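You operate a simulated robot arm through the tools that you are given. There is no shell and no other tool.

You run a simulated two-armed robot. Do the job below in one go: nothing can be reset, and whatever is moved stays where it is left.

Task
Spray panels 2 and 1 white and let them dry under the fan.
Fine: spray from the can holder, nine puffs at most; fan on before the first puff, off at the end; the can goes back; no smear; the third panel stays bare. Set down upright: what you pick out.

It is judged by the outcome, as a careful person would: the job done as asked, and still so three seconds after it is handed in. It fails if anything else is knocked over, pushed out of place, dropped, spilled or broken.

Robot
Two 7-joint arms with two-finger parallel grippers on one trunk, on a base that moves. Base frame: it is fixed to the floor where the robot stands at the start and does not move with it; the origin is under the middle of the robot, x ahead of it, y to its left, z up. Readings come in mm, rad, newtons and seconds.
The left shoulder is at the start at [80, 131, 947], the right one opposite. With the tool pointing down near the work surface each hand reaches from about 360 to 840 mm from the robot's upright axis, wherever it stands, measured 20 degrees to its own side. Places, roughly: black spray can, blue spray can, red spray can, wh [2750, -2000, 1000]; can holder [2500, -1600, 900]; fan switch [2600, -1700, 900]; paint box [2900, -1600, 1100]; panel [2750, -1750, 1000]; turntable knob [2600, -1500, 900]. Payload 1.57 kg a hand.
The tool frame of a hand sits at the grasp point between the pads (the TCP): z along the fingers, y along the line on which they close. The tips reach 30 mm beyond it. Largest opening 110 mm; finger width 24, thickness 12; the body of the gripper, 48 by 112 mm, starts 78 mm behind the TCP.
Orientation is told as [roll, pitch, yaw] about the base's x, y, z axes, in that order, counted from this pose: with the fingers straight down and closing along the base's y, the tool's x points along the base's -x, its y along +y and its z along -z.

Tools
- The arms move only by the tool jog_arm. It takes "left_series", "right_series" or both (then of equal length, played together; a hand with none holds still); each is a list of rows, each an object (a shift or turn left out is 0, a gripper value left out holds the last) with "rotation": the turn, a rotation vector about the tool's x, y, z in units of 5 degrees (1.0 is 5 degrees), a list of three; "delta_pos": the shift along the tool's x, y, z in units of 25 mm (1.0 is 25 mm), a list of three; "jaw": the opening in per cent of the stroke, from 0 (shut) to 100 (fully open). In form: [{"rotation": [rx, ry, rz], "delta_pos": [x, y, z], "jaw": jaw}, ...]. A call has 1 to 20 rows; each row shifts and turns the commanded pose from where the row before left it, along the tool's axes as they then stand. A call with a number of a shift or a turn outside -1 to 1 is refused whole. Rows are played at 5 a second. More than 50 mm and 0.15 rad between two rows, or a gripper value outside its range, and nothing of the call is played. Where a pose cannot be reached the arm comes as near as it can. A force on the tool above 40 N (or 10 N above the force at the start of the call, whichever is more), or a blocked arm, ends the call early, and 0.2 s more pass. Each finger travels about 108 mm/s and halts on what it meets, pressing with about 24 N; the grip force reading is that of the motor and also rises with nothing between the fingers. The clock runs only during rows and for 0.2 s after the last one: add rows that do not move to give the fingers time. The reply holds the time, the measured pose of the TCP, the force on the tool along the base axes, the opening and the grip force, in the units named above and with some noise, with the torque about the TCP (base axes, N m) and any sound that the robot's microphone picked up.
- Cameras (640 x 400 px; columns grow to the right, rows downward): "scene" is now at [-50.9, -0.6, 1443.1]; the picture's right is [0.00, -1.00, 0.00], its down [-0.46, -0.00, -0.89] and it looks along [0.89, 0.00, -0.46] (base axes); focal length 254 px, centre (320, 200). "left" rides on the left gripper at [70, -16, -141] in its tool frame; the picture's right is [0.23, 0.97, 0.00], its down [-0.86, 0.20, -0.48] and it looks along [-0.47, 0.11, 0.88] (tool axes); focal length 222 px, centre (320, 200). "right" rides on the right gripper at [70, 16, -141] in its tool frame; the picture's right is [-0.23, 0.97, 0.00], its down [-0.86, -0.20, -0.48] and it looks along [-0.47, -0.11, 0.88] (tool axes); focal length 222 px, centre (320, 200).
- grab_frame(camera): a new picture of that camera. The clock stands still meanwhile.
- drive_base(legs): drives the robot by 1 to 6 legs, each [ahead, left, turn to the left] in mm, mm and rad, along the robot's own axes; the way and the turn of a leg run together, so that a leg with both is an arc; at most 1500 mm and 3.142 rad a leg. The arms and the cameras ride along, it lands a little off, and it stops where it bumps. It gives what a move gives.
- aim_head(pan, tilt): turns the head with the scene camera to pan (to the left, within 1.902 rad either way) and tilt (down, from -0.506 to 1.204), counted from straight ahead of the robot. It gives what a move gives.
- point_at(camera, pixels): for up to 12 pixels [column, row] of the newest picture of that camera ("zoom" is the newest enlarged one), the place [x, y, z] in the base frame of the surface seen there, good to about 2 mm, but the place of the scene camera against the robot may be out by one fixed shift of up to 18 mm in any direction. The clock stands still meanwhile.
- inspect(camera, box): a new picture of the part [left, top, right, bottom] of that camera's present view, enlarged. The clock stands still meanwhile.
- finish_job(): hands the job in; it is judged then, once.

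Leave the grippers open and the arms clear of the work at the hand-in unless told otherwise.

The tools are called after "Call:" by a JSON object that holds its "method" and its "body". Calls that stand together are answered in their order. jog_arm: Moves the arms, as the interface text tells. Its arguments: {"type":"object","properties":{"left_series":{"type":"array","items":{"type":"object","properties":{"rotation":{"type":"array","items":{"type":"number"}},"delta_pos":{"type":"array","items":{"type":"number"}},"jaw":{"type":"number"}}}},"right_series":{"type":"array","items":{"type":"object","properties":{"rotation":{"type":"array","items":{"type":"number"}},"delta_pos":{"type":"array","items":{"type":"number"}},"jaw":{"type":"number"}}}}},"required":[]} The other tools are called the same way: drive_base (legs) drives the base; aim_head (pan, tilt) turns the head that bears the scene camera; grab_frame (camera) takes a picture; point_at (camera, pixels) gives the place of the surface under pixels of a picture; inspect (camera, box) takes an enlarged picture of a part of a camera's view; finish_job () hands the job in.

At the start:

```text
t: 0.0
left_position: [556.0, 197.7, 1202.4]
left_orientation: [0.001, 0.0, 0.0]
left_wrist_force: [-0.2, -0.8, -0.2]
left_torque: [0.0, -0.03, 0.01]
left_opening: 110.0
left_grip_force: 0.0
right_position: [591.3, -272.5, 1177.8]
right_orientation: [-0.002, 0.0, 0.001]
right_wrist_force: [-0.1, 0.2, -0.8]
right_torque: [0.02, -0.02, 0.0]
right_opening: 110.0
right_grip_force: 0.0
robot x, y, heading: [-3.7, -2.6, -0.0]
head pan, tilt (commanded): [0.003, 0.48]
```

scene: 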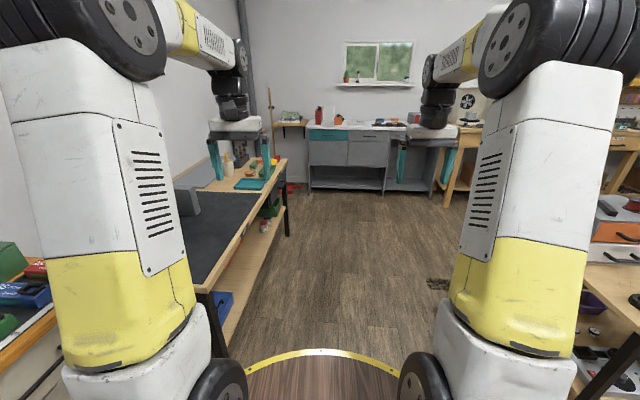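
right: 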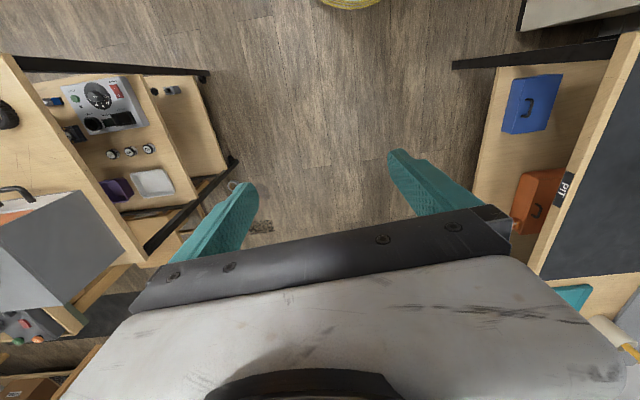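
left: 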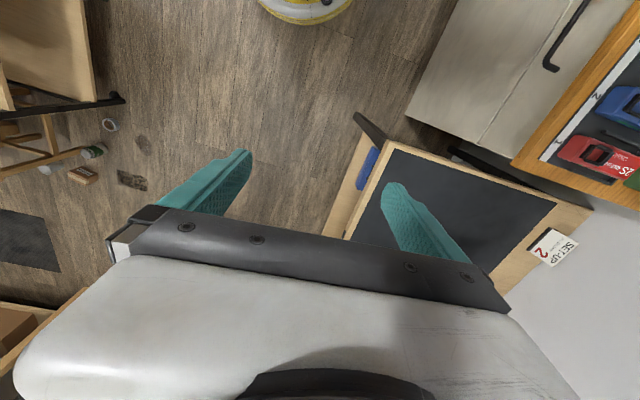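

I see a workshop; the paint station should lie ahead and right around [2700, -1750]. I turn the head toward it to look.

Call:
{"method": "aim_head", "body": {"pan": -0.58, "tilt": 0.2}}

Call:
{"method": "grab_frame", "body": {"camera": "scene"}}

```text
t: 1.0
left_position: [555.8, 199.1, 1203.0]
left_orientation: [0.001, 0.0, 0.001]
left_wrist_force: [-0.2, 0.2, -0.8]
left_torque: [-0.01, -0.03, 0.01]
left_opening: 110.0
left_grip_force: 0.2
right_position: [591.4, -273.6, 1177.9]
right_orientation: [-0.001, 0.0, -0.002]
right_wrist_force: [-0.7, 0.0, 0.2]
right_torque: [0.03, 0.01, 0.02]
right_opening: 110.2
right_grip_force: 0.0
robot x, y, heading: [0.9, 0.1, 0.005]
head pan, tilt (commanded): [-0.579, 0.201]
```

```text
taken
```

scene: 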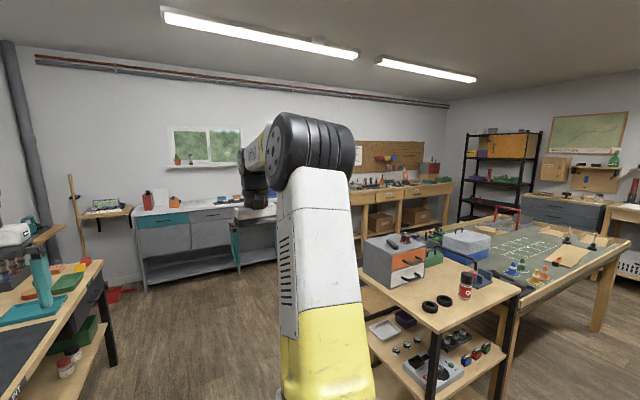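

The right arm blocks part of the view. I measure several spots on the benches along the back wall and the bench at right.

Call:
{"method": "point_at", "body": {"camera": "scene", "pixels": [[390, 185], [430, 180], [405, 150], [250, 210], [190, 215], [400, 275], [450, 285], [530, 250], [300, 250], [450, 250], [500, 350], [170, 270]]}}

Call:
{"method": "inspect", "body": {"camera": "scene", "box": [340, 130, 480, 230]}}

```text
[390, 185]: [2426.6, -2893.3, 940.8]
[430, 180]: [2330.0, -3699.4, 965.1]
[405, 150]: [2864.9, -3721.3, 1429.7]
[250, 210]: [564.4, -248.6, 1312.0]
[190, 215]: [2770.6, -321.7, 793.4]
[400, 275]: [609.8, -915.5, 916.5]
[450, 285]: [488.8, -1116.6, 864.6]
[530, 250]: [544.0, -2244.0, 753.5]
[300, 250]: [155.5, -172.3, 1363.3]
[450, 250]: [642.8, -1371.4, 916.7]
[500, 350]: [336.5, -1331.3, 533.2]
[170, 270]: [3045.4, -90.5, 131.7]
```

```text
4.00 times, centred on (410, 180) of scene
```

zoom: 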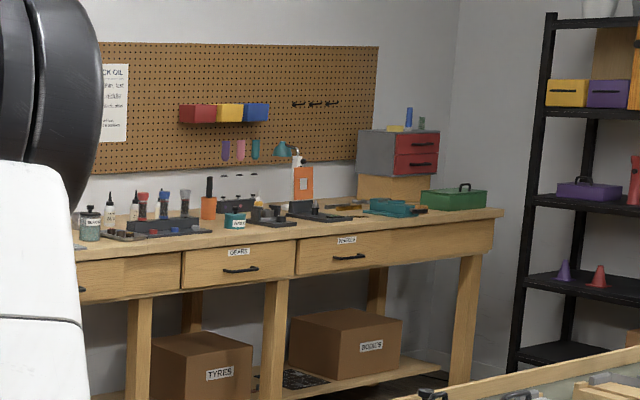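

The pegboard bench along the far wall (x about 2350–2860) holds the paint station. The floor between looks clear. I drive ahead 1100 mm first and look again.

Call:
{"method": "drive_base", "body": {"legs": [[1100, 0, 0]]}}

Call:
{"method": "aim_head", "body": {"pan": -1.1, "tilt": 0.35}}

Call:
{"method": "grab_frame", "body": {"camera": "scene"}}

```text
t: 6.6
left_position: [1657.7, 206.7, 1202.6]
left_orientation: [0.001, 0.0, 0.008]
left_wrist_force: [-0.2, -0.5, 0.4]
left_torque: [-0.01, 0.01, -0.01]
left_opening: 110.0
left_grip_force: 0.1
right_position: [1694.6, -264.2, 1178.2]
right_orientation: [0.0, 0.001, 0.007]
right_wrist_force: [-0.1, -0.9, 0.4]
right_torque: [0.03, -0.02, 0.0]
right_opening: 110.1
right_grip_force: 0.0
robot x, y, heading: [1103.7, 5.4, 0.008]
head pan, tilt (commanded): [-0.579, 0.201]
```

```text
t: 7.6
left_position: [1656.8, 206.7, 1202.2]
left_orientation: [-0.002, -0.001, 0.008]
left_wrist_force: [-0.2, -0.2, 1.0]
left_torque: [-0.02, -0.01, 0.0]
left_opening: 109.9
left_grip_force: 0.0
right_position: [1695.8, -264.9, 1178.4]
right_orientation: [-0.001, 0.0, 0.008]
right_wrist_force: [0.8, -0.2, -0.6]
right_torque: [-0.01, 0.01, 0.02]
right_opening: 110.2
right_grip_force: 0.1
robot x, y, heading: [1102.9, 4.2, 0.006]
head pan, tilt (commanded): [-1.1, 0.351]
```

```text
taken
```

scene: 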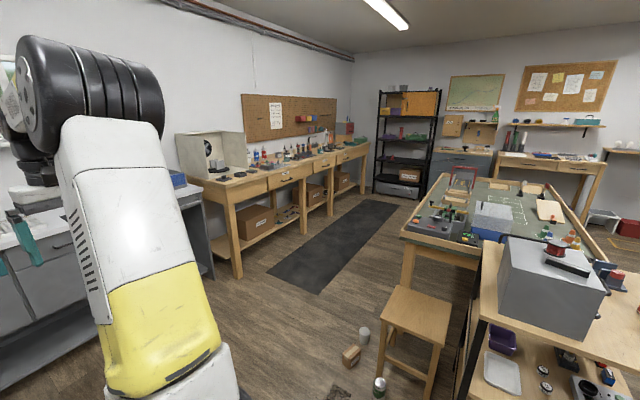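

Now I see the paint bench with the booth, and floor obstacles: a stool at (410,330), wood block (350,355), bottle (363,335), can (380,388). I measure these.

Call:
{"method": "point_at", "body": {"camera": "scene", "pixels": [[350, 358], [363, 337], [380, 388], [390, 318], [382, 355], [240, 275], [195, 185], [275, 180], [210, 150], [320, 290], [270, 270], [405, 268]]}}

Call:
{"method": "inspect", "body": {"camera": "scene", "box": [160, 110, 320, 210]}}

```text
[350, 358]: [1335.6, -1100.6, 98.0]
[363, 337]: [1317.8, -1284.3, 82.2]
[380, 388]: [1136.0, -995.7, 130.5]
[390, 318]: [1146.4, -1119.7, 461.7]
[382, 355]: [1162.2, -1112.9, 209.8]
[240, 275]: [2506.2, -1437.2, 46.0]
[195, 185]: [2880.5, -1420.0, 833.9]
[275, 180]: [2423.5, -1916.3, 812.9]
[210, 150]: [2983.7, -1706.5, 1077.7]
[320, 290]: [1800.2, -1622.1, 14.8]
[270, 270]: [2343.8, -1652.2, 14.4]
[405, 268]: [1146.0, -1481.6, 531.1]
```

```text
4.00 times, centred on (240, 160) of scene
```

zoom: 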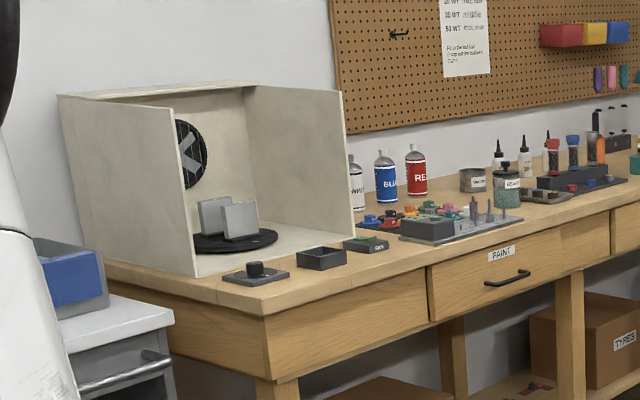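

The path along x≈1750 is clear of the floor things (all at x<1350). I drive ahead 650 mm, then right about 1700 mm, staying short of the bench front (x≈2420).

Call:
{"method": "drive_base", "body": {"legs": [[640, 0, 0], [0, -1000, 0], [0, -650, 0]]}}

Call:
{"method": "aim_head", "body": {"pan": 0.0, "tilt": 0.45}}

Call:
{"method": "grab_frame", "body": {"camera": "scene"}}

```text
t: 10.3
left_position: [2046.3, 261.4, 1203.4]
left_orientation: [0.0, 0.0, 0.135]
left_wrist_force: [-0.6, -0.3, 0.7]
left_torque: [0.02, 0.04, 0.03]
left_opening: 109.9
left_grip_force: 0.0
right_position: [2145.0, -198.9, 1177.2]
right_orientation: [-0.001, 0.002, 0.137]
right_wrist_force: [0.1, 0.8, 0.3]
right_torque: [0.01, -0.02, 0.01]
right_opening: 109.9
right_grip_force: 0.1
robot x, y, heading: [1524.3, -9.8, 0.132]
head pan, tilt (commanded): [-1.1, 0.351]
stopped in leg 1: the robot was blocked; the commanded pose is now the measured one
```

```text
t: 11.6
left_position: [2046.0, 260.4, 1203.3]
left_orientation: [-0.001, 0.0, 0.135]
left_wrist_force: [0.6, 1.0, -0.1]
left_torque: [0.01, -0.01, 0.02]
left_opening: 109.9
left_grip_force: 0.0
right_position: [2145.0, -201.1, 1176.9]
right_orientation: [0.0, 0.002, 0.136]
right_wrist_force: [0.9, 0.5, -0.1]
right_torque: [0.02, 0.01, 0.03]
right_opening: 109.9
right_grip_force: 0.2
robot x, y, heading: [1519.8, -10.3, 0.132]
head pan, tilt (commanded): [0.0, 0.45]
```

```text
taken
```

scene: 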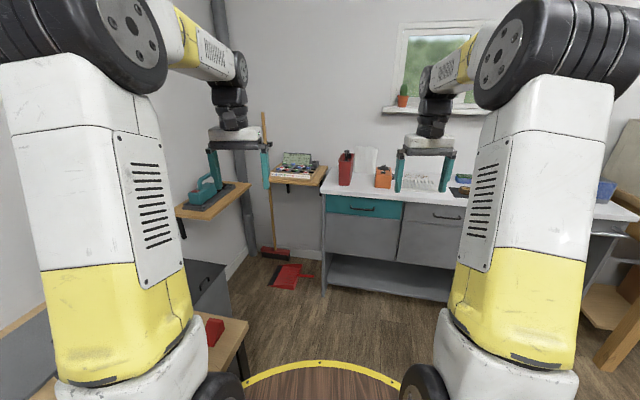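

The robot was blocked by something and turned slightly. I look left/down to see what it touched before moving away.

Call:
{"method": "aim_head", "body": {"pan": 0.6, "tilt": 0.8}}

Call:
{"method": "grab_frame", "body": {"camera": "scene"}}

Call:
{"method": "aim_head", "body": {"pan": 1.5, "tilt": 0.7}}

Call:
{"method": "grab_frame", "body": {"camera": "scene"}}

```text
t: 12.6
left_position: [2045.9, 260.2, 1202.8]
left_orientation: [-0.001, 0.0, 0.135]
left_wrist_force: [0.5, -0.4, 0.6]
left_torque: [-0.02, 0.0, 0.01]
left_opening: 110.0
left_grip_force: 0.0
right_position: [2145.3, -199.3, 1178.2]
right_orientation: [0.0, 0.003, 0.133]
right_wrist_force: [0.3, -0.5, -0.1]
right_torque: [0.01, 0.01, 0.0]
right_opening: 109.9
right_grip_force: 0.0
robot x, y, heading: [1523.0, -13.4, 0.14]
head pan, tilt (commanded): [0.6, 0.799]
```

```text
taken
```

scene: 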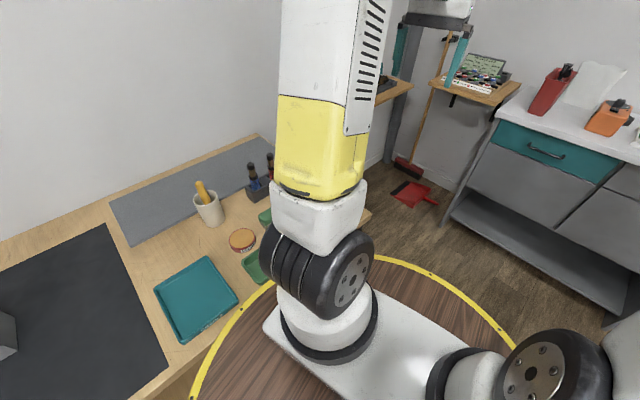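

```text
t: 13.8
left_position: [2046.5, 261.5, 1202.6]
left_orientation: [0.0, -0.001, 0.134]
left_wrist_force: [0.9, 0.4, -0.7]
left_torque: [-0.01, -0.01, 0.0]
left_opening: 110.1
left_grip_force: 0.1
right_position: [2143.2, -199.8, 1176.6]
right_orientation: [-0.003, 0.001, 0.135]
right_wrist_force: [-0.3, 0.4, 0.4]
right_torque: [-0.01, 0.0, 0.03]
right_opening: 109.9
right_grip_force: 0.1
robot x, y, heading: [1523.1, -10.6, 0.137]
head pan, tilt (commanded): [1.499, 0.7]
```

```text
taken
```

scene: 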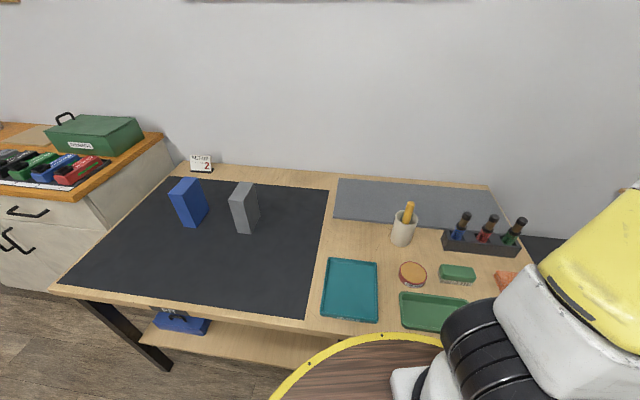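

The round yellow-rimmed deck of the robot likely touched the left bench edge; nothing there seems disturbed. I measure the deck rim and the bench edge.

Call:
{"method": "point_at", "body": {"camera": "scene", "pixels": [[380, 336], [300, 370], [350, 352], [300, 320], [200, 310], [150, 330], [430, 318], [175, 368]]}}

```text
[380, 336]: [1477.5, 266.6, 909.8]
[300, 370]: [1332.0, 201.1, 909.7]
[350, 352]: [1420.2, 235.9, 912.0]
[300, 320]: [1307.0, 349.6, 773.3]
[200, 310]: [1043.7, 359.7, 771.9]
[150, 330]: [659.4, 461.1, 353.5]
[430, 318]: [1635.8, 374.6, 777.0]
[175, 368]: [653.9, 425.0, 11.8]
```

The deck radius is about 285 mm at z≈910; the bench edge is at y≈350. I back off to the right, straightening the heading, and then look at what was touched.

Call:
{"method": "drive_base", "body": {"legs": [[0, -250, 0], [0, 0, -0.137]]}}

Call:
{"method": "aim_head", "body": {"pan": 1.0, "tilt": 0.8}}

Call:
{"method": "grab_frame", "body": {"camera": "scene"}}

```text
t: 16.2
left_position: [2112.4, -58.3, 1201.6]
left_orientation: [-0.002, -0.001, -0.004]
left_wrist_force: [-0.4, 1.1, 0.5]
left_torque: [0.04, 0.03, -0.01]
left_opening: 110.0
left_grip_force: 0.0
right_position: [2145.4, -529.6, 1177.3]
right_orientation: [-0.002, 0.002, -0.002]
right_wrist_force: [-0.3, 1.1, 0.6]
right_torque: [-0.01, 0.0, -0.02]
right_opening: 110.2
right_grip_force: 0.0
robot x, y, heading: [1553.9, -254.7, -0.004]
head pan, tilt (commanded): [1.499, 0.7]
```

```text
t: 17.2
left_position: [2112.9, -58.3, 1202.4]
left_orientation: [0.001, 0.001, -0.004]
left_wrist_force: [0.8, 0.4, -0.1]
left_torque: [0.01, 0.01, -0.01]
left_opening: 109.9
left_grip_force: 0.1
right_position: [2146.2, -529.3, 1178.0]
right_orientation: [0.002, 0.002, -0.005]
right_wrist_force: [0.6, 0.4, 0.8]
right_torque: [-0.02, 0.05, 0.04]
right_opening: 110.0
right_grip_force: 0.1
robot x, y, heading: [1554.1, -254.3, -0.001]
head pan, tilt (commanded): [1.0, 0.799]
```

```text
taken
```

scene: 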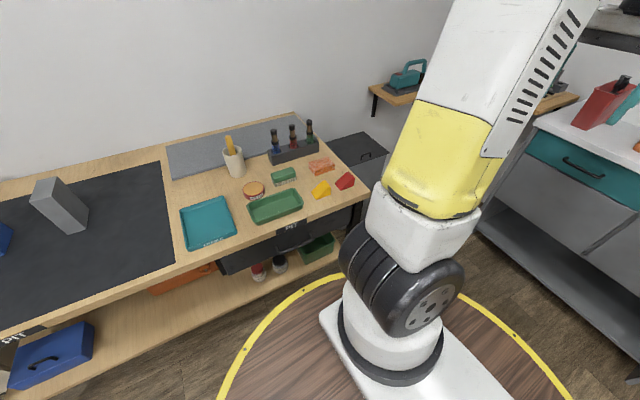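

Nothing on that bench looks disturbed. I now look ahead/right to check the way to the paint bench.

Call:
{"method": "aim_head", "body": {"pan": -0.75, "tilt": 0.5}}

Call:
{"method": "grab_frame", "body": {"camera": "scene"}}

Call:
{"method": "aim_head", "body": {"pan": -1.5, "tilt": 0.6}}

Call:
{"method": "grab_frame", "body": {"camera": "scene"}}

```text
t: 18.9
left_position: [2112.0, -59.2, 1202.0]
left_orientation: [0.0, 0.001, -0.003]
left_wrist_force: [-0.4, -0.3, -0.2]
left_torque: [0.03, 0.01, 0.01]
left_opening: 110.0
left_grip_force: 0.1
right_position: [2145.3, -529.7, 1177.3]
right_orientation: [0.001, 0.002, -0.003]
right_wrist_force: [-0.2, -0.3, 0.0]
right_torque: [0.02, -0.02, -0.01]
right_opening: 109.9
right_grip_force: 0.1
robot x, y, heading: [1557.8, -257.6, -0.002]
head pan, tilt (commanded): [-0.75, 0.499]
```

```text
taken
```

scene: 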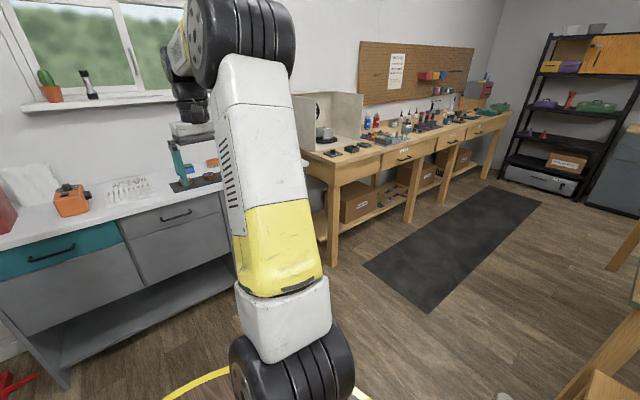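

```text
t: 20.0
left_position: [2112.4, -57.7, 1203.6]
left_orientation: [0.001, 0.001, -0.001]
left_wrist_force: [-0.6, 0.0, 0.0]
left_torque: [0.01, -0.01, 0.0]
left_opening: 109.9
left_grip_force: 0.0
right_position: [2144.6, -529.6, 1177.7]
right_orientation: [0.0, 0.001, -0.004]
right_wrist_force: [0.4, 0.2, -1.1]
right_torque: [-0.01, 0.0, 0.01]
right_opening: 110.1
right_grip_force: 0.0
robot x, y, heading: [1557.4, -255.2, -0.006]
head pan, tilt (commanded): [-1.499, 0.6]
```

```text
taken
```

scene: 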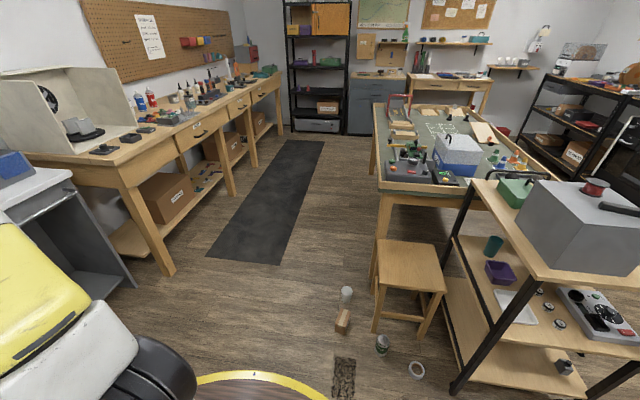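

The aisle between the paint bench and the stool is clear. I measure edges and floor items for the final path.

Call:
{"method": "point_at", "body": {"camera": "scene", "pixels": [[75, 190], [100, 300], [172, 270], [125, 170], [342, 325], [346, 293], [382, 345], [400, 265], [380, 290], [215, 245], [262, 378], [345, 380]]}}

Call:
{"method": "inspect", "body": {"camera": "scene", "box": [0, 60, 160, 160]}}

```text
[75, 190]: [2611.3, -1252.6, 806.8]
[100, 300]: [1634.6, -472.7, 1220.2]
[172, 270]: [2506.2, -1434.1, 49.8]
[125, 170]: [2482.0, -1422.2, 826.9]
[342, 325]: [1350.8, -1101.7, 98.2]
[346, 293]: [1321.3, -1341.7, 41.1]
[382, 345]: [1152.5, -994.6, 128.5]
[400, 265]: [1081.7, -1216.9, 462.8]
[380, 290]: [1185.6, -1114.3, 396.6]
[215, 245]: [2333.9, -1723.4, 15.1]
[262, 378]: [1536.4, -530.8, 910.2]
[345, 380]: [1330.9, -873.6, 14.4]
```

```text
4.00 times, centred on (80, 110) of scene
```

zoom: 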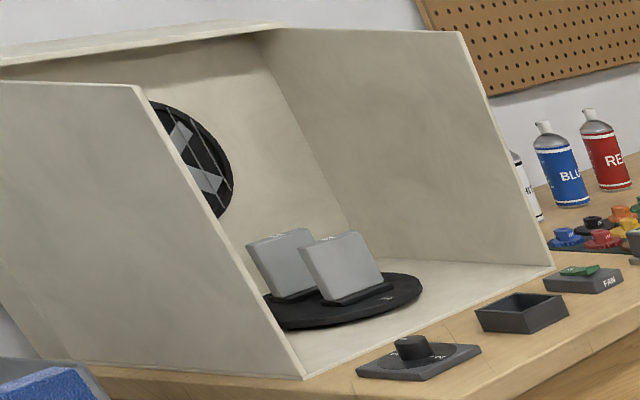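

The path is clear. I drive ahead 290 mm, then right about 1440 mm, which stops with hands short of the paint box.

Call:
{"method": "drive_base", "body": {"legs": [[240, 0, 0], [0, -1440, 0]]}}

Call:
{"method": "aim_head", "body": {"pan": 0.0, "tilt": 0.5}}

Call:
{"method": "grab_frame", "body": {"camera": "scene"}}

```text
t: 28.6
left_position: [2346.2, -1506.3, 1203.6]
left_orientation: [-0.001, -0.001, -0.005]
left_wrist_force: [0.0, 0.2, 0.2]
left_torque: [-0.03, -0.01, 0.0]
left_opening: 110.1
left_grip_force: 0.0
right_position: [2378.2, -1978.7, 1177.9]
right_orientation: [-0.001, 0.002, -0.005]
right_wrist_force: [-0.1, 0.9, 0.6]
right_torque: [0.02, 0.01, 0.03]
right_opening: 110.0
right_grip_force: 0.0
robot x, y, heading: [1788.4, -1701.1, 0.0]
head pan, tilt (commanded): [-1.499, 0.6]
```

```text
t: 30.2
left_position: [2346.1, -1506.8, 1202.4]
left_orientation: [-0.001, 0.0, -0.005]
left_wrist_force: [0.7, 0.5, 0.1]
left_torque: [0.0, -0.03, 0.01]
left_opening: 110.1
left_grip_force: 0.1
right_position: [2378.7, -1977.9, 1177.9]
right_orientation: [0.001, 0.004, -0.006]
right_wrist_force: [0.0, -0.1, -0.1]
right_torque: [0.0, -0.05, 0.05]
right_opening: 110.2
right_grip_force: 0.1
robot x, y, heading: [1788.0, -1702.0, -0.007]
head pan, tilt (commanded): [0.0, 0.499]
```

```text
taken
```

scene: 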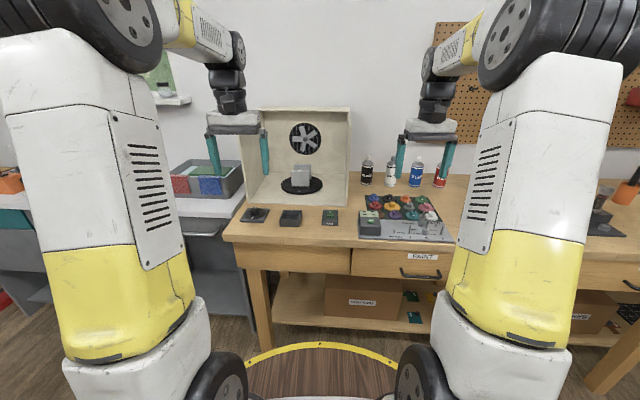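

I see the station nicely. I enlarge the central area to read the items.

Call:
{"method": "inspect", "body": {"camera": "scene", "box": [230, 150, 390, 250]}}

Call:
{"method": "point_at", "body": {"camera": "scene", "pixels": [[255, 214], [291, 216], [330, 217], [330, 211], [390, 185], [390, 162], [391, 176], [301, 172], [301, 188], [248, 110], [347, 110], [368, 222]]}}

```text
4.00 times, centred on (310, 200) of scene
```

zoom: 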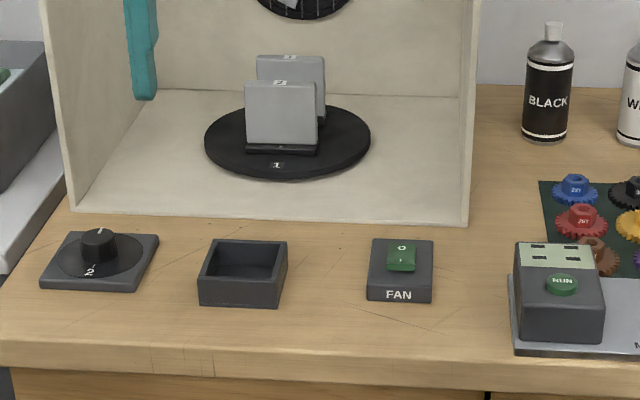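

```text
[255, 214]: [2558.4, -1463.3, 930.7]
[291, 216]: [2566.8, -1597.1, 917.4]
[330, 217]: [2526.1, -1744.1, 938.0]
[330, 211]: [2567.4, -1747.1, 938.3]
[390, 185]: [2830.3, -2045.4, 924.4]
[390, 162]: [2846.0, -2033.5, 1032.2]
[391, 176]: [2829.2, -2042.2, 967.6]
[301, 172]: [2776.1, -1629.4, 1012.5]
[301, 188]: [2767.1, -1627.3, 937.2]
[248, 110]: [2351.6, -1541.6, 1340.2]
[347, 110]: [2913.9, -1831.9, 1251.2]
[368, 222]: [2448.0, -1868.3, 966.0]
```

I zoom further on the turntable and knob to read the labels.

Call:
{"method": "inspect", "body": {"camera": "scene", "box": [280, 158, 328, 198]}}

Call:
{"method": "inspect", "body": {"camera": "scene", "box": [236, 200, 308, 230]}}

Call:
{"method": "inspect", "body": {"camera": "scene", "box": [355, 150, 455, 200]}}

Call:
{"method": "inspect", "body": {"camera": "scene", "box": [315, 200, 395, 245]}}

```text
10.00 times, centred on (304, 178) of scene
```

zoom: 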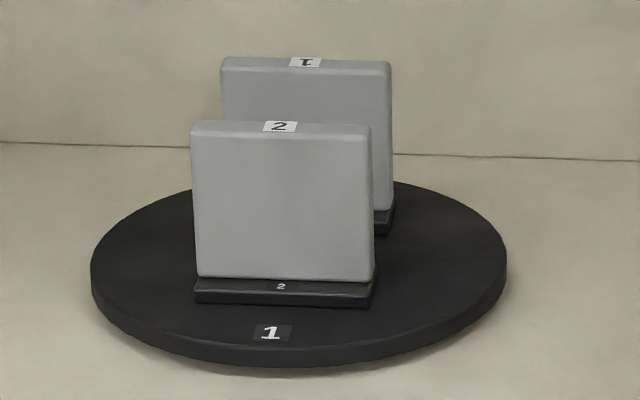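

```text
8.89 times, centred on (272, 215) of scene
```

zoom: 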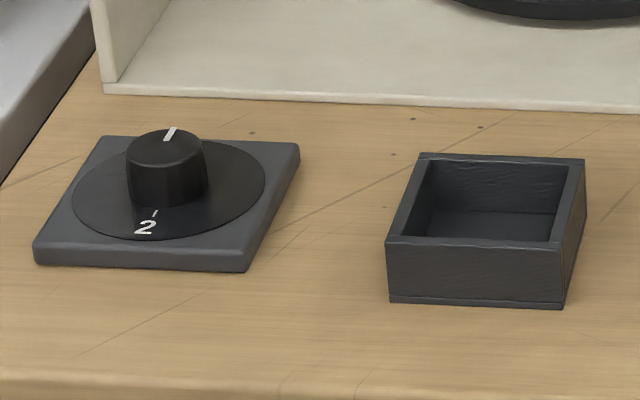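

```text
6.40 times, centred on (405, 175) of scene
```

zoom: 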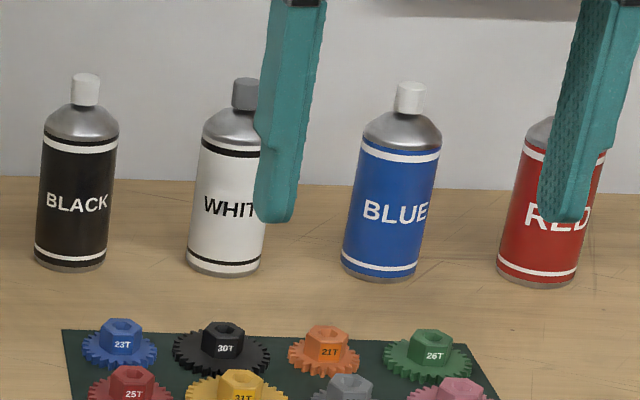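

```text
8.00 times, centred on (355, 222) of scene
```

zoom: 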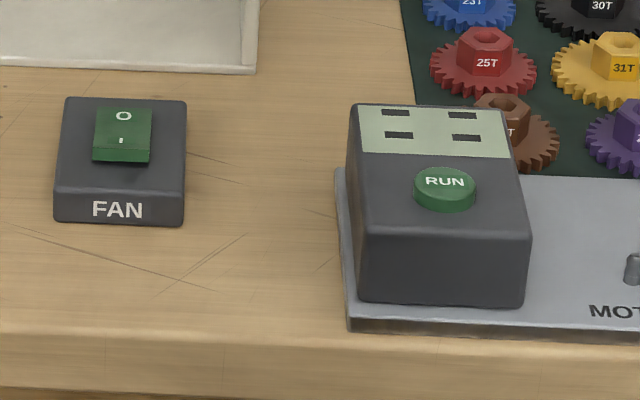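

I measure the box front edges, the holder, knob and white can geometry.

Call:
{"method": "inspect", "body": {"camera": "scene", "box": [220, 95, 380, 195]}}

Call:
{"method": "point_at", "body": {"camera": "scene", "pixels": [[346, 204], [349, 120], [300, 108], [250, 200], [349, 150], [320, 107], [280, 202], [240, 215], [255, 209], [285, 222], [297, 222], [281, 225]]}}

```text
4.00 times, centred on (300, 145) of scene
```

zoom: 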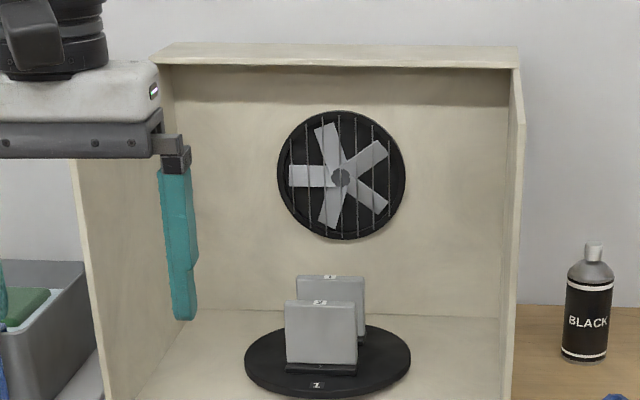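

```text
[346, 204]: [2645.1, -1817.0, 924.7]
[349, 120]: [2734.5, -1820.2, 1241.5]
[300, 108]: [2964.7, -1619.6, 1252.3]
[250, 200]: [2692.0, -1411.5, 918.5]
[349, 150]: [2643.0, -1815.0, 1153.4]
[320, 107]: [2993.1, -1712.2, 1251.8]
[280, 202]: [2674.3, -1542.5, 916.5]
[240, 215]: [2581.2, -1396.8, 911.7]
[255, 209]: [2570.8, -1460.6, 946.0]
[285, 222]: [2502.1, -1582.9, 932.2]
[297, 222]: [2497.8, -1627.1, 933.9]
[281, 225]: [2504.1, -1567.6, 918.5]
```

Bench top is about z≈900, box front x≈2640; the white can is near (2850,-2045), so I need to stand nearer. I drive ahead 200 mm and shift slightly right, then re-look.

Call:
{"method": "drive_base", "body": {"legs": [[200, -48, 0]]}}

Call:
{"method": "aim_head", "body": {"pan": 0.0, "tilt": 0.75}}

Call:
{"method": "grab_frame", "body": {"camera": "scene"}}

Call:
{"method": "grab_frame", "body": {"camera": "left"}}

Call:
{"method": "grab_frame", "body": {"camera": "right"}}

```text
t: 31.8
left_position: [2544.1, -1554.6, 1202.3]
left_orientation: [0.001, 0.001, -0.004]
left_wrist_force: [0.3, 1.5, 0.0]
left_torque: [0.01, 0.0, 0.01]
left_opening: 110.2
left_grip_force: 0.0
right_position: [2575.9, -2025.9, 1177.9]
right_orientation: [0.0, 0.001, -0.003]
right_wrist_force: [-0.5, 0.6, -0.3]
right_torque: [0.03, 0.03, 0.04]
right_opening: 110.0
right_grip_force: 0.0
robot x, y, heading: [1987.6, -1748.5, -0.005]
head pan, tilt (commanded): [0.0, 0.499]
```

```text
t: 32.6
left_position: [2544.7, -1555.9, 1203.3]
left_orientation: [0.0, 0.0, -0.004]
left_wrist_force: [0.1, 0.6, 0.1]
left_torque: [0.02, -0.01, -0.01]
left_opening: 110.1
left_grip_force: 0.0
right_position: [2576.5, -2026.9, 1177.2]
right_orientation: [0.001, 0.002, -0.005]
right_wrist_force: [0.7, 0.2, 0.1]
right_torque: [0.01, 0.01, -0.02]
right_opening: 109.9
right_grip_force: 0.1
robot x, y, heading: [1985.2, -1748.7, -0.004]
head pan, tilt (commanded): [0.0, 0.75]
```

```text
taken
```

scene: 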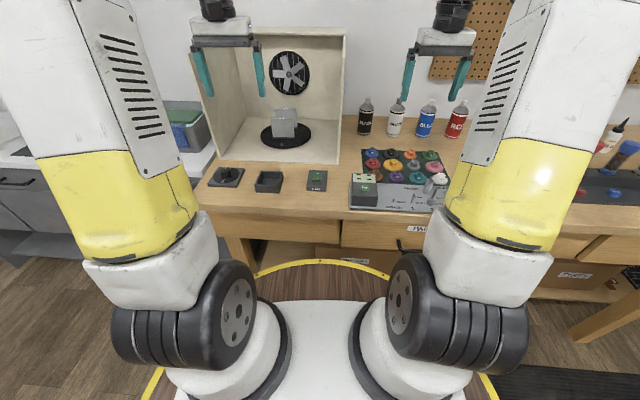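

```text
taken
```

left: 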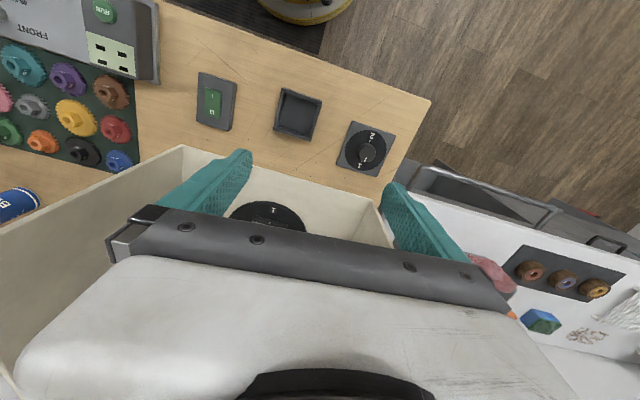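

```text
taken
```

right: 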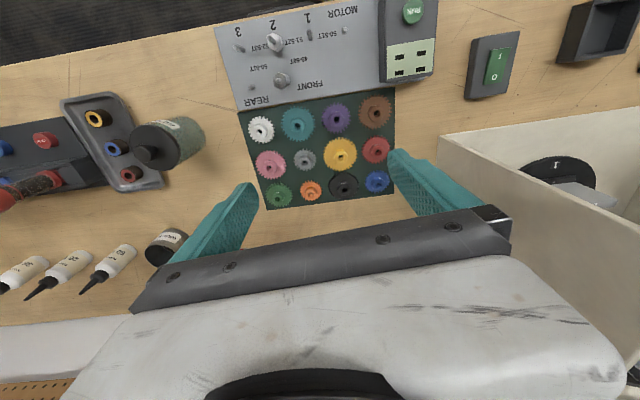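

The wrist cameras see the fan switch, holder and knob. I measure them with the left and right cameras (more accurate), and check the bench front edge.

Call:
{"method": "point_at", "body": {"camera": "left", "pixels": [[214, 100], [213, 109], [298, 113], [284, 90], [319, 97], [312, 142], [275, 133], [365, 148], [366, 155], [200, 180], [340, 80], [270, 210]]}}

Call:
{"method": "inspect", "body": {"camera": "left", "box": [180, 60, 440, 222]}}

```text
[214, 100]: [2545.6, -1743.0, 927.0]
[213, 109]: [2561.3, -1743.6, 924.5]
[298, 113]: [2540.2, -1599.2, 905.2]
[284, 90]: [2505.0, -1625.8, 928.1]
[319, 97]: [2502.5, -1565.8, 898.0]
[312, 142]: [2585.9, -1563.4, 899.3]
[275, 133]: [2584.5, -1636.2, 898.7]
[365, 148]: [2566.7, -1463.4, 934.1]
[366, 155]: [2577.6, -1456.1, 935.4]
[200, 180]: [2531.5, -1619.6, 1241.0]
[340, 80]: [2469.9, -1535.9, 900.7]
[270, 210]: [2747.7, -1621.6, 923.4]
```

```text
2.46 times, centred on (310, 141) of left
```

zoom: 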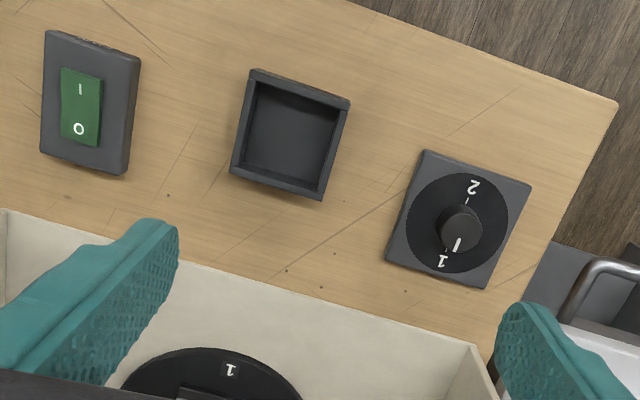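

The knob has positions "1" (pointer there now, toward the box) and "2" (toward the robot). I zoom on the turntable from here and look for the third panel.

Call:
{"method": "inspect", "body": {"camera": "scene", "box": [250, 95, 320, 155]}}

Call:
{"method": "inspect", "body": {"camera": "scene", "box": [330, 80, 490, 220]}}

Call:
{"method": "point_at", "body": {"camera": "scene", "pixels": [[285, 125], [285, 135], [270, 193], [250, 190], [300, 202], [300, 192], [398, 116], [398, 130], [398, 100], [313, 182], [226, 178], [268, 182]]}}

```text
6.67 times, centred on (285, 125) of scene
```

zoom: 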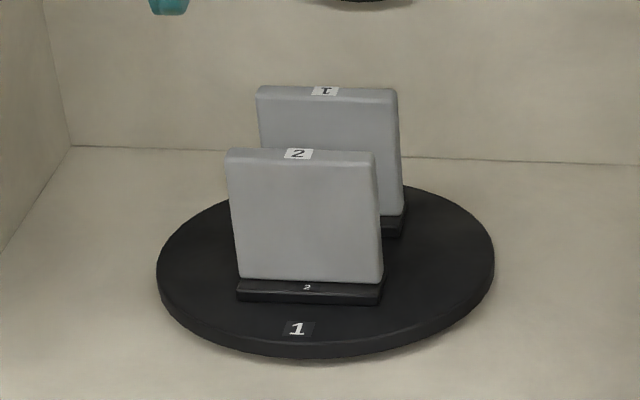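

```text
2.86 times, centred on (410, 150) of scene
```

zoom: 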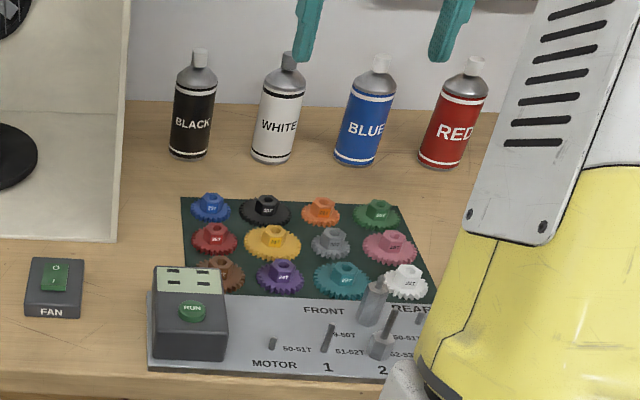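

```text
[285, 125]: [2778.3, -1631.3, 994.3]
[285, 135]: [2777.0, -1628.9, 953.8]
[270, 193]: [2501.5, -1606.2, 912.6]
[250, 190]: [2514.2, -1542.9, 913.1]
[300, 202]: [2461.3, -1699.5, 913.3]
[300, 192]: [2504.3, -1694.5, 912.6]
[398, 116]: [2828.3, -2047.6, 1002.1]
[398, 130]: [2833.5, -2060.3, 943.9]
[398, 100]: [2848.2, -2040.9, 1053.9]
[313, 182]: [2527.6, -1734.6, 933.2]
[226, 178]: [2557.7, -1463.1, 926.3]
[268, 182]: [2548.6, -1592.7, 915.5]
```

I look for the third panel from the right wrist camera's angle.

Call:
{"method": "inspect", "body": {"camera": "right", "box": [480, 120, 640, 250]}}

Call:
{"method": "aim_head", "body": {"pan": -0.2, "tilt": 0.55}}

Call:
{"method": "grab_frame", "body": {"camera": "scene"}}

```text
3.08 times, centred on (560, 185) of right
```

zoom: 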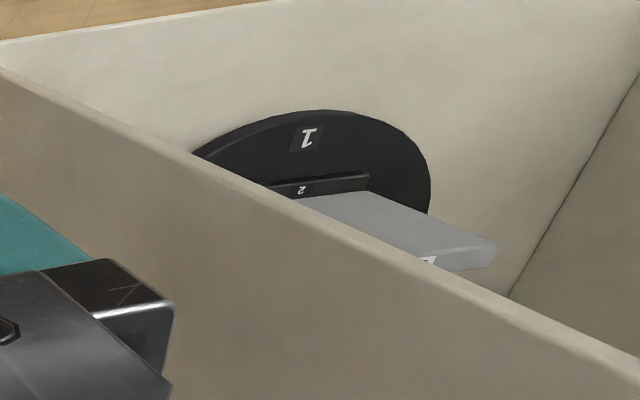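

```text
t: 33.3
left_position: [2544.9, -1556.1, 1203.0]
left_orientation: [-0.001, 0.0, -0.006]
left_wrist_force: [-0.8, 0.4, -0.6]
left_torque: [0.01, 0.01, -0.01]
left_opening: 110.1
left_grip_force: 0.1
right_position: [2576.8, -2026.7, 1177.8]
right_orientation: [-0.001, 0.002, -0.004]
right_wrist_force: [0.0, 0.2, 0.3]
right_torque: [0.01, 0.0, -0.01]
right_opening: 110.1
right_grip_force: 0.0
robot x, y, heading: [1988.8, -1750.1, -0.004]
head pan, tilt (commanded): [-0.201, 0.55]
```

```text
taken
```

scene: 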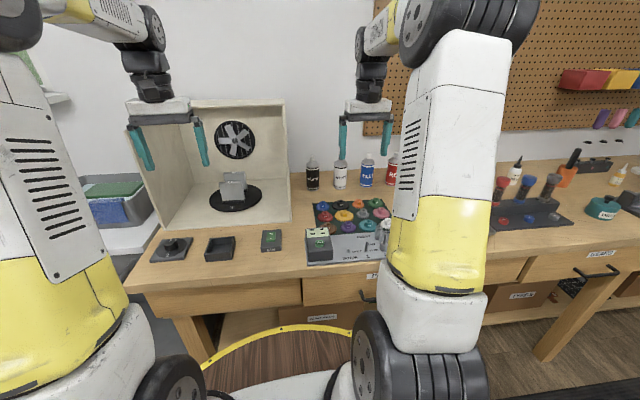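

I see only two panels on the turntable so far. I tilt the left hand forward 45° to get a steep look into the booth with its camera.

Call:
{"method": "jog_arm", "body": {"left_series": [{"rotation": [0, -1, 0]}, {"rotation": [0, -1, 0]}, {"rotation": [0, -1, 0]}, {"rotation": [0, -1, 0]}, {"rotation": [0, -1, 0]}, {"rotation": [0, -1, 0]}, {"rotation": [0, -1, 0]}, {"rotation": [0, -1, 0]}, {"rotation": [0, -1, 0]}]}}

Call:
{"method": "grab_frame", "body": {"camera": "left"}}

```text
t: 35.3
left_position: [2543.8, -1555.5, 1202.8]
left_orientation: [0.0, -0.787, -0.004]
left_wrist_force: [0.4, 0.3, 0.7]
left_torque: [-0.02, 0.01, 0.0]
left_opening: 110.0
left_grip_force: 0.0
right_position: [2574.9, -2027.4, 1178.8]
right_orientation: [0.001, 0.002, -0.004]
right_wrist_force: [-0.1, -0.6, 1.0]
right_torque: [0.01, 0.01, -0.01]
right_opening: 110.1
right_grip_force: 0.0
robot x, y, heading: [1988.0, -1751.4, -0.007]
head pan, tilt (commanded): [-0.201, 0.55]
```

```text
taken
```

left: 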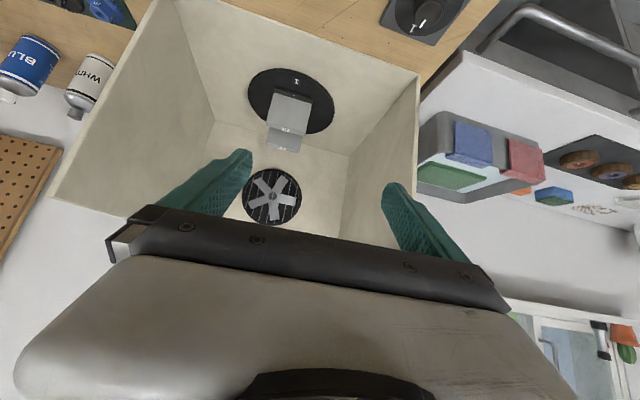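

Call:
{"method": "inspect", "body": {"camera": "left", "box": [230, 55, 350, 165]}}

Call:
{"method": "inspect", "body": {"camera": "left", "box": [0, 0, 160, 140]}}

Call:
{"method": "inspect", "body": {"camera": "left", "box": [370, 0, 490, 60]}}

```text
3.64 times, centred on (290, 110) of left
```

zoom: 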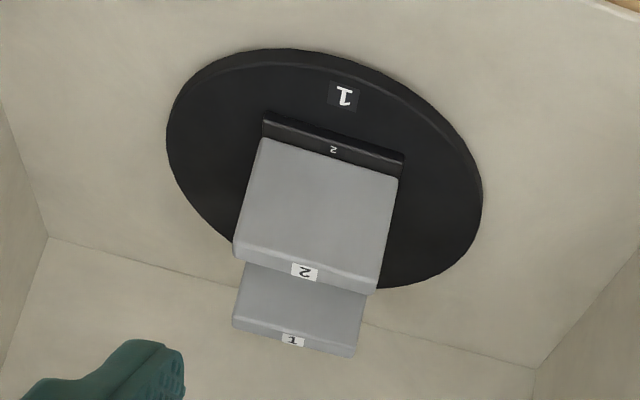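

```text
2.86 times, centred on (80, 70) of left
```

zoom: 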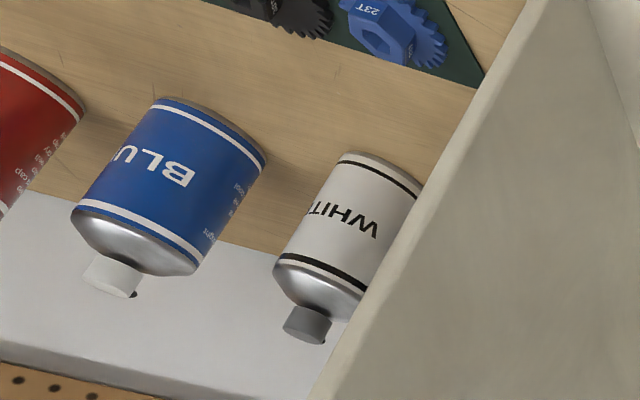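

```text
5.33 times, centred on (430, 30) of left
```

zoom: 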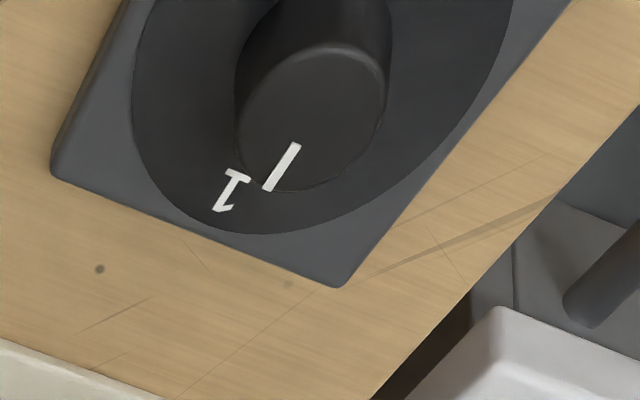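

Only panels 2 and 1 appear on the turntable. To be sure about a hidden third panel, I shift the left hand left and turn it right for an oblique look.

Call:
{"method": "jog_arm", "body": {"left_series": [{"delta_pos": [0, 1, 0]}, {"delta_pos": [0, 1, 0]}, {"delta_pos": [0, 1, 0]}, {"delta_pos": [0, 1, 0]}, {"delta_pos": [0, 1, 0]}, {"rotation": [0.707, 0, 0.707]}, {"rotation": [0.707, 0, 0.707]}, {"rotation": [0.707, 0, 0.707]}, {"rotation": [0.707, 0, 0.707]}, {"rotation": [0.707, 0, 0.707]}, {"rotation": [0.707, 0, 0.707]}, {"rotation": [0.707, 0, 0.707]}]}}

Call:
{"method": "grab_frame", "body": {"camera": "left"}}

```text
t: 37.9
left_position: [2544.3, -1430.6, 1202.4]
left_orientation: [0.0, -0.784, -0.617]
left_wrist_force: [0.3, 0.4, 0.0]
left_torque: [0.0, 0.01, 0.03]
left_opening: 110.2
left_grip_force: 0.1
right_position: [2576.2, -2025.9, 1177.4]
right_orientation: [0.001, 0.002, -0.006]
right_wrist_force: [-0.5, -0.1, -0.6]
right_torque: [0.01, 0.0, 0.01]
right_opening: 109.7
right_grip_force: 0.1
robot x, y, heading: [1987.1, -1749.8, -0.008]
head pan, tilt (commanded): [-0.201, 0.55]
```

```text
taken
```

left: 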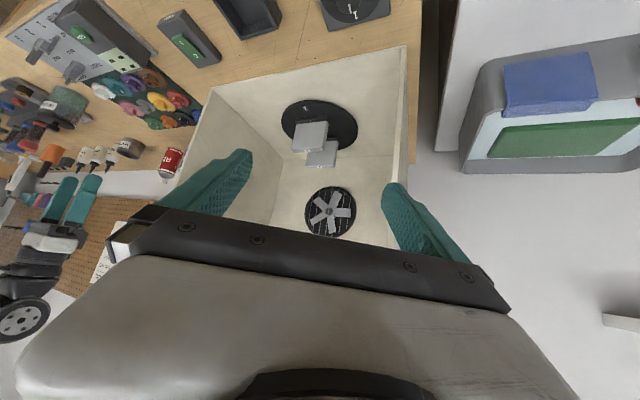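

Call:
{"method": "inspect", "body": {"camera": "left", "box": [260, 80, 380, 190]}}

Call:
{"method": "point_at", "body": {"camera": "left", "pixels": [[305, 130], [323, 152], [310, 149], [325, 165], [319, 124], [290, 115], [350, 120], [303, 148], [170, 160]]}}

```text
3.64 times, centred on (320, 135) of left
```

zoom: 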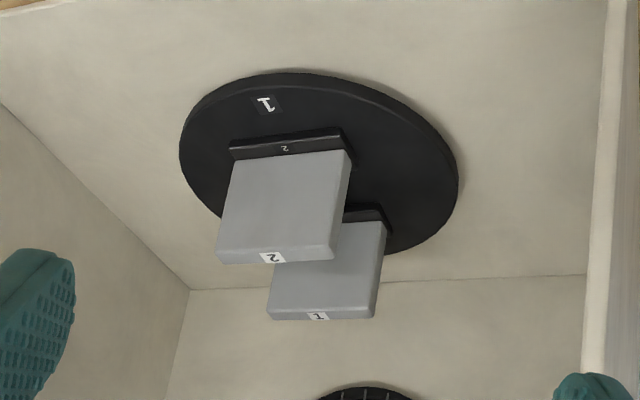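

```text
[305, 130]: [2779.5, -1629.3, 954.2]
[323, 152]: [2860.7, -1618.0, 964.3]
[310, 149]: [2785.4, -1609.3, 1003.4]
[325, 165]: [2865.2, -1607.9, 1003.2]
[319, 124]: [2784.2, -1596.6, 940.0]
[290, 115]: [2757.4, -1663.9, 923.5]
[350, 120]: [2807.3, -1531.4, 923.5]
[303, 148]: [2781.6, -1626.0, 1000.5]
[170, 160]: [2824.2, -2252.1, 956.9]
```

Definitely only panels 2 (front, x≈2780) and 1 (rear, x≈2862) are on the turntable. I restore the left hand to straight down and pull it back 100 mm so I can drive closer.

Call:
{"method": "jog_arm", "body": {"left_series": [{"rotation": [-0.707, 0, -0.707]}, {"rotation": [-0.707, 0, -0.707]}, {"rotation": [-0.707, 0, -0.707]}, {"rotation": [-0.707, 0, -0.707]}, {"rotation": [-0.707, 0, -0.707]}, {"rotation": [-0.707, 0, -0.707]}, {"rotation": [-0.707, 0, -0.707]}, {"rotation": [0, 1, 0]}, {"rotation": [0, 1, 0]}, {"rotation": [0, 1, 0]}, {"rotation": [0, 1, 0]}, {"rotation": [0, 1, 0]}, {"rotation": [0, 1, 0]}, {"rotation": [0, 1, 0]}, {"rotation": [0, 1, 0]}, {"rotation": [0, 1, 0]}, {"delta_pos": [1, 0, 0]}, {"delta_pos": [1, 0, 0]}, {"delta_pos": [1, 0, 0]}, {"delta_pos": [1, 0, 0]}]}}

Call:
{"method": "drive_base", "body": {"legs": [[95, 0, 0]]}}

Call:
{"method": "grab_frame", "body": {"camera": "left"}}

Call:
{"method": "grab_frame", "body": {"camera": "right"}}

```text
t: 42.1
left_position: [2444.6, -1430.3, 1201.9]
left_orientation: [0.001, 0.001, -0.008]
left_wrist_force: [-0.9, 1.1, 0.2]
left_torque: [0.01, 0.04, -0.01]
left_opening: 110.1
left_grip_force: 0.1
right_position: [2575.4, -2025.4, 1177.0]
right_orientation: [0.0, 0.003, -0.006]
right_wrist_force: [0.1, -1.6, -0.3]
right_torque: [0.0, 0.02, 0.0]
right_opening: 110.2
right_grip_force: 0.1
robot x, y, heading: [1986.1, -1749.1, -0.002]
head pan, tilt (commanded): [-0.201, 0.55]
```

```text
t: 43.2
left_position: [2539.4, -1432.7, 1202.8]
left_orientation: [0.001, 0.0, -0.007]
left_wrist_force: [-0.7, 0.5, 0.6]
left_torque: [0.0, 0.02, 0.02]
left_opening: 110.0
left_grip_force: 0.0
right_position: [2670.3, -2027.6, 1177.4]
right_orientation: [0.0, 0.001, -0.007]
right_wrist_force: [-0.7, 0.8, 0.3]
right_torque: [0.0, 0.0, -0.03]
right_opening: 109.8
right_grip_force: 0.1
robot x, y, heading: [2079.2, -1749.9, -0.01]
head pan, tilt (commanded): [-0.201, 0.55]
```

```text
taken
```

left: 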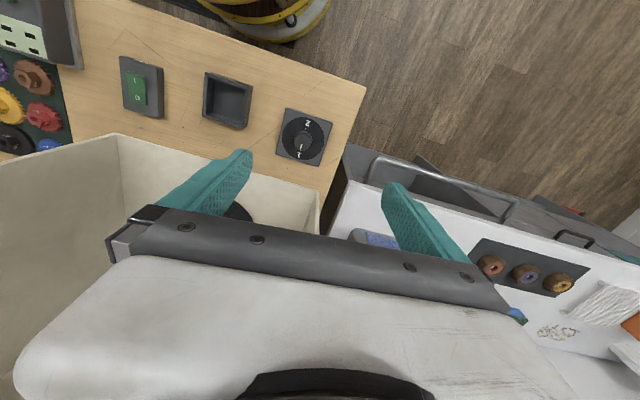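

```text
taken
```

right: 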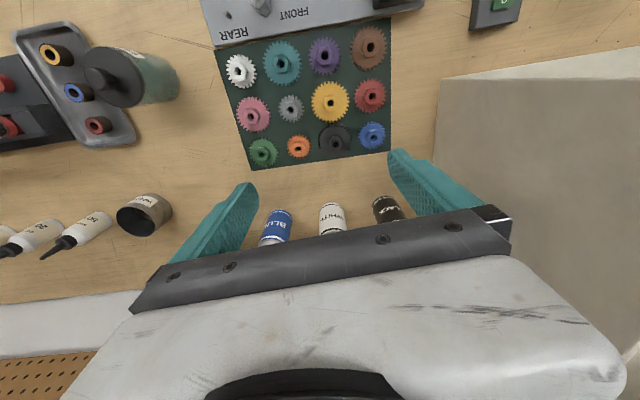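

Now at (2079,-1750). The right wrist camera sees the cans at (332,217). I zoom and measure the white can.

Call:
{"method": "inspect", "body": {"camera": "right", "box": [250, 180, 420, 250]}}

Call:
{"method": "point_at", "body": {"camera": "right", "pixels": [[332, 208], [331, 218], [332, 230], [275, 220], [385, 208], [340, 140], [250, 175]]}}

Call:
{"method": "point_at", "body": {"camera": "left", "pixels": [[137, 90], [137, 98], [228, 100], [207, 75], [250, 88], [243, 128], [204, 117], [301, 138], [303, 145], [300, 110], [305, 160], [275, 45]]}}

```text
3.76 times, centred on (335, 215) of right
```

zoom: 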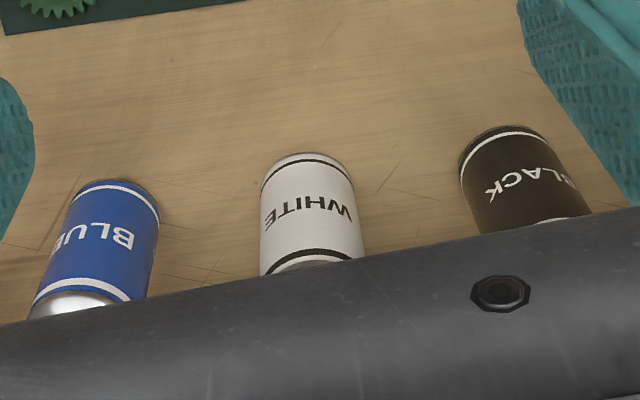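

```text
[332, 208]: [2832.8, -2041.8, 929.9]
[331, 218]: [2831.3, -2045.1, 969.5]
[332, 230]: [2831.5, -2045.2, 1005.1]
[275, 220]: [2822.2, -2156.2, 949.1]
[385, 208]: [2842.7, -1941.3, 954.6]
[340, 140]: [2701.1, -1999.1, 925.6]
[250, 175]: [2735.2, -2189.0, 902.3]
```

```text
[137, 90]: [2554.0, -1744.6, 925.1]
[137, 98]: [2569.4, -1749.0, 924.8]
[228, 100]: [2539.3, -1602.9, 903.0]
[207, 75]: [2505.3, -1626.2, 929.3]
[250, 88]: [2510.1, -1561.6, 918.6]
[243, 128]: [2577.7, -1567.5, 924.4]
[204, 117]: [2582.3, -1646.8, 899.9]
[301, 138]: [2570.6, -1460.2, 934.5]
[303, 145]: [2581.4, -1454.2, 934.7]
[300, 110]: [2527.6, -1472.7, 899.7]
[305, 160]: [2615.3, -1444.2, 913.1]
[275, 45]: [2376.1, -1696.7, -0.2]
```

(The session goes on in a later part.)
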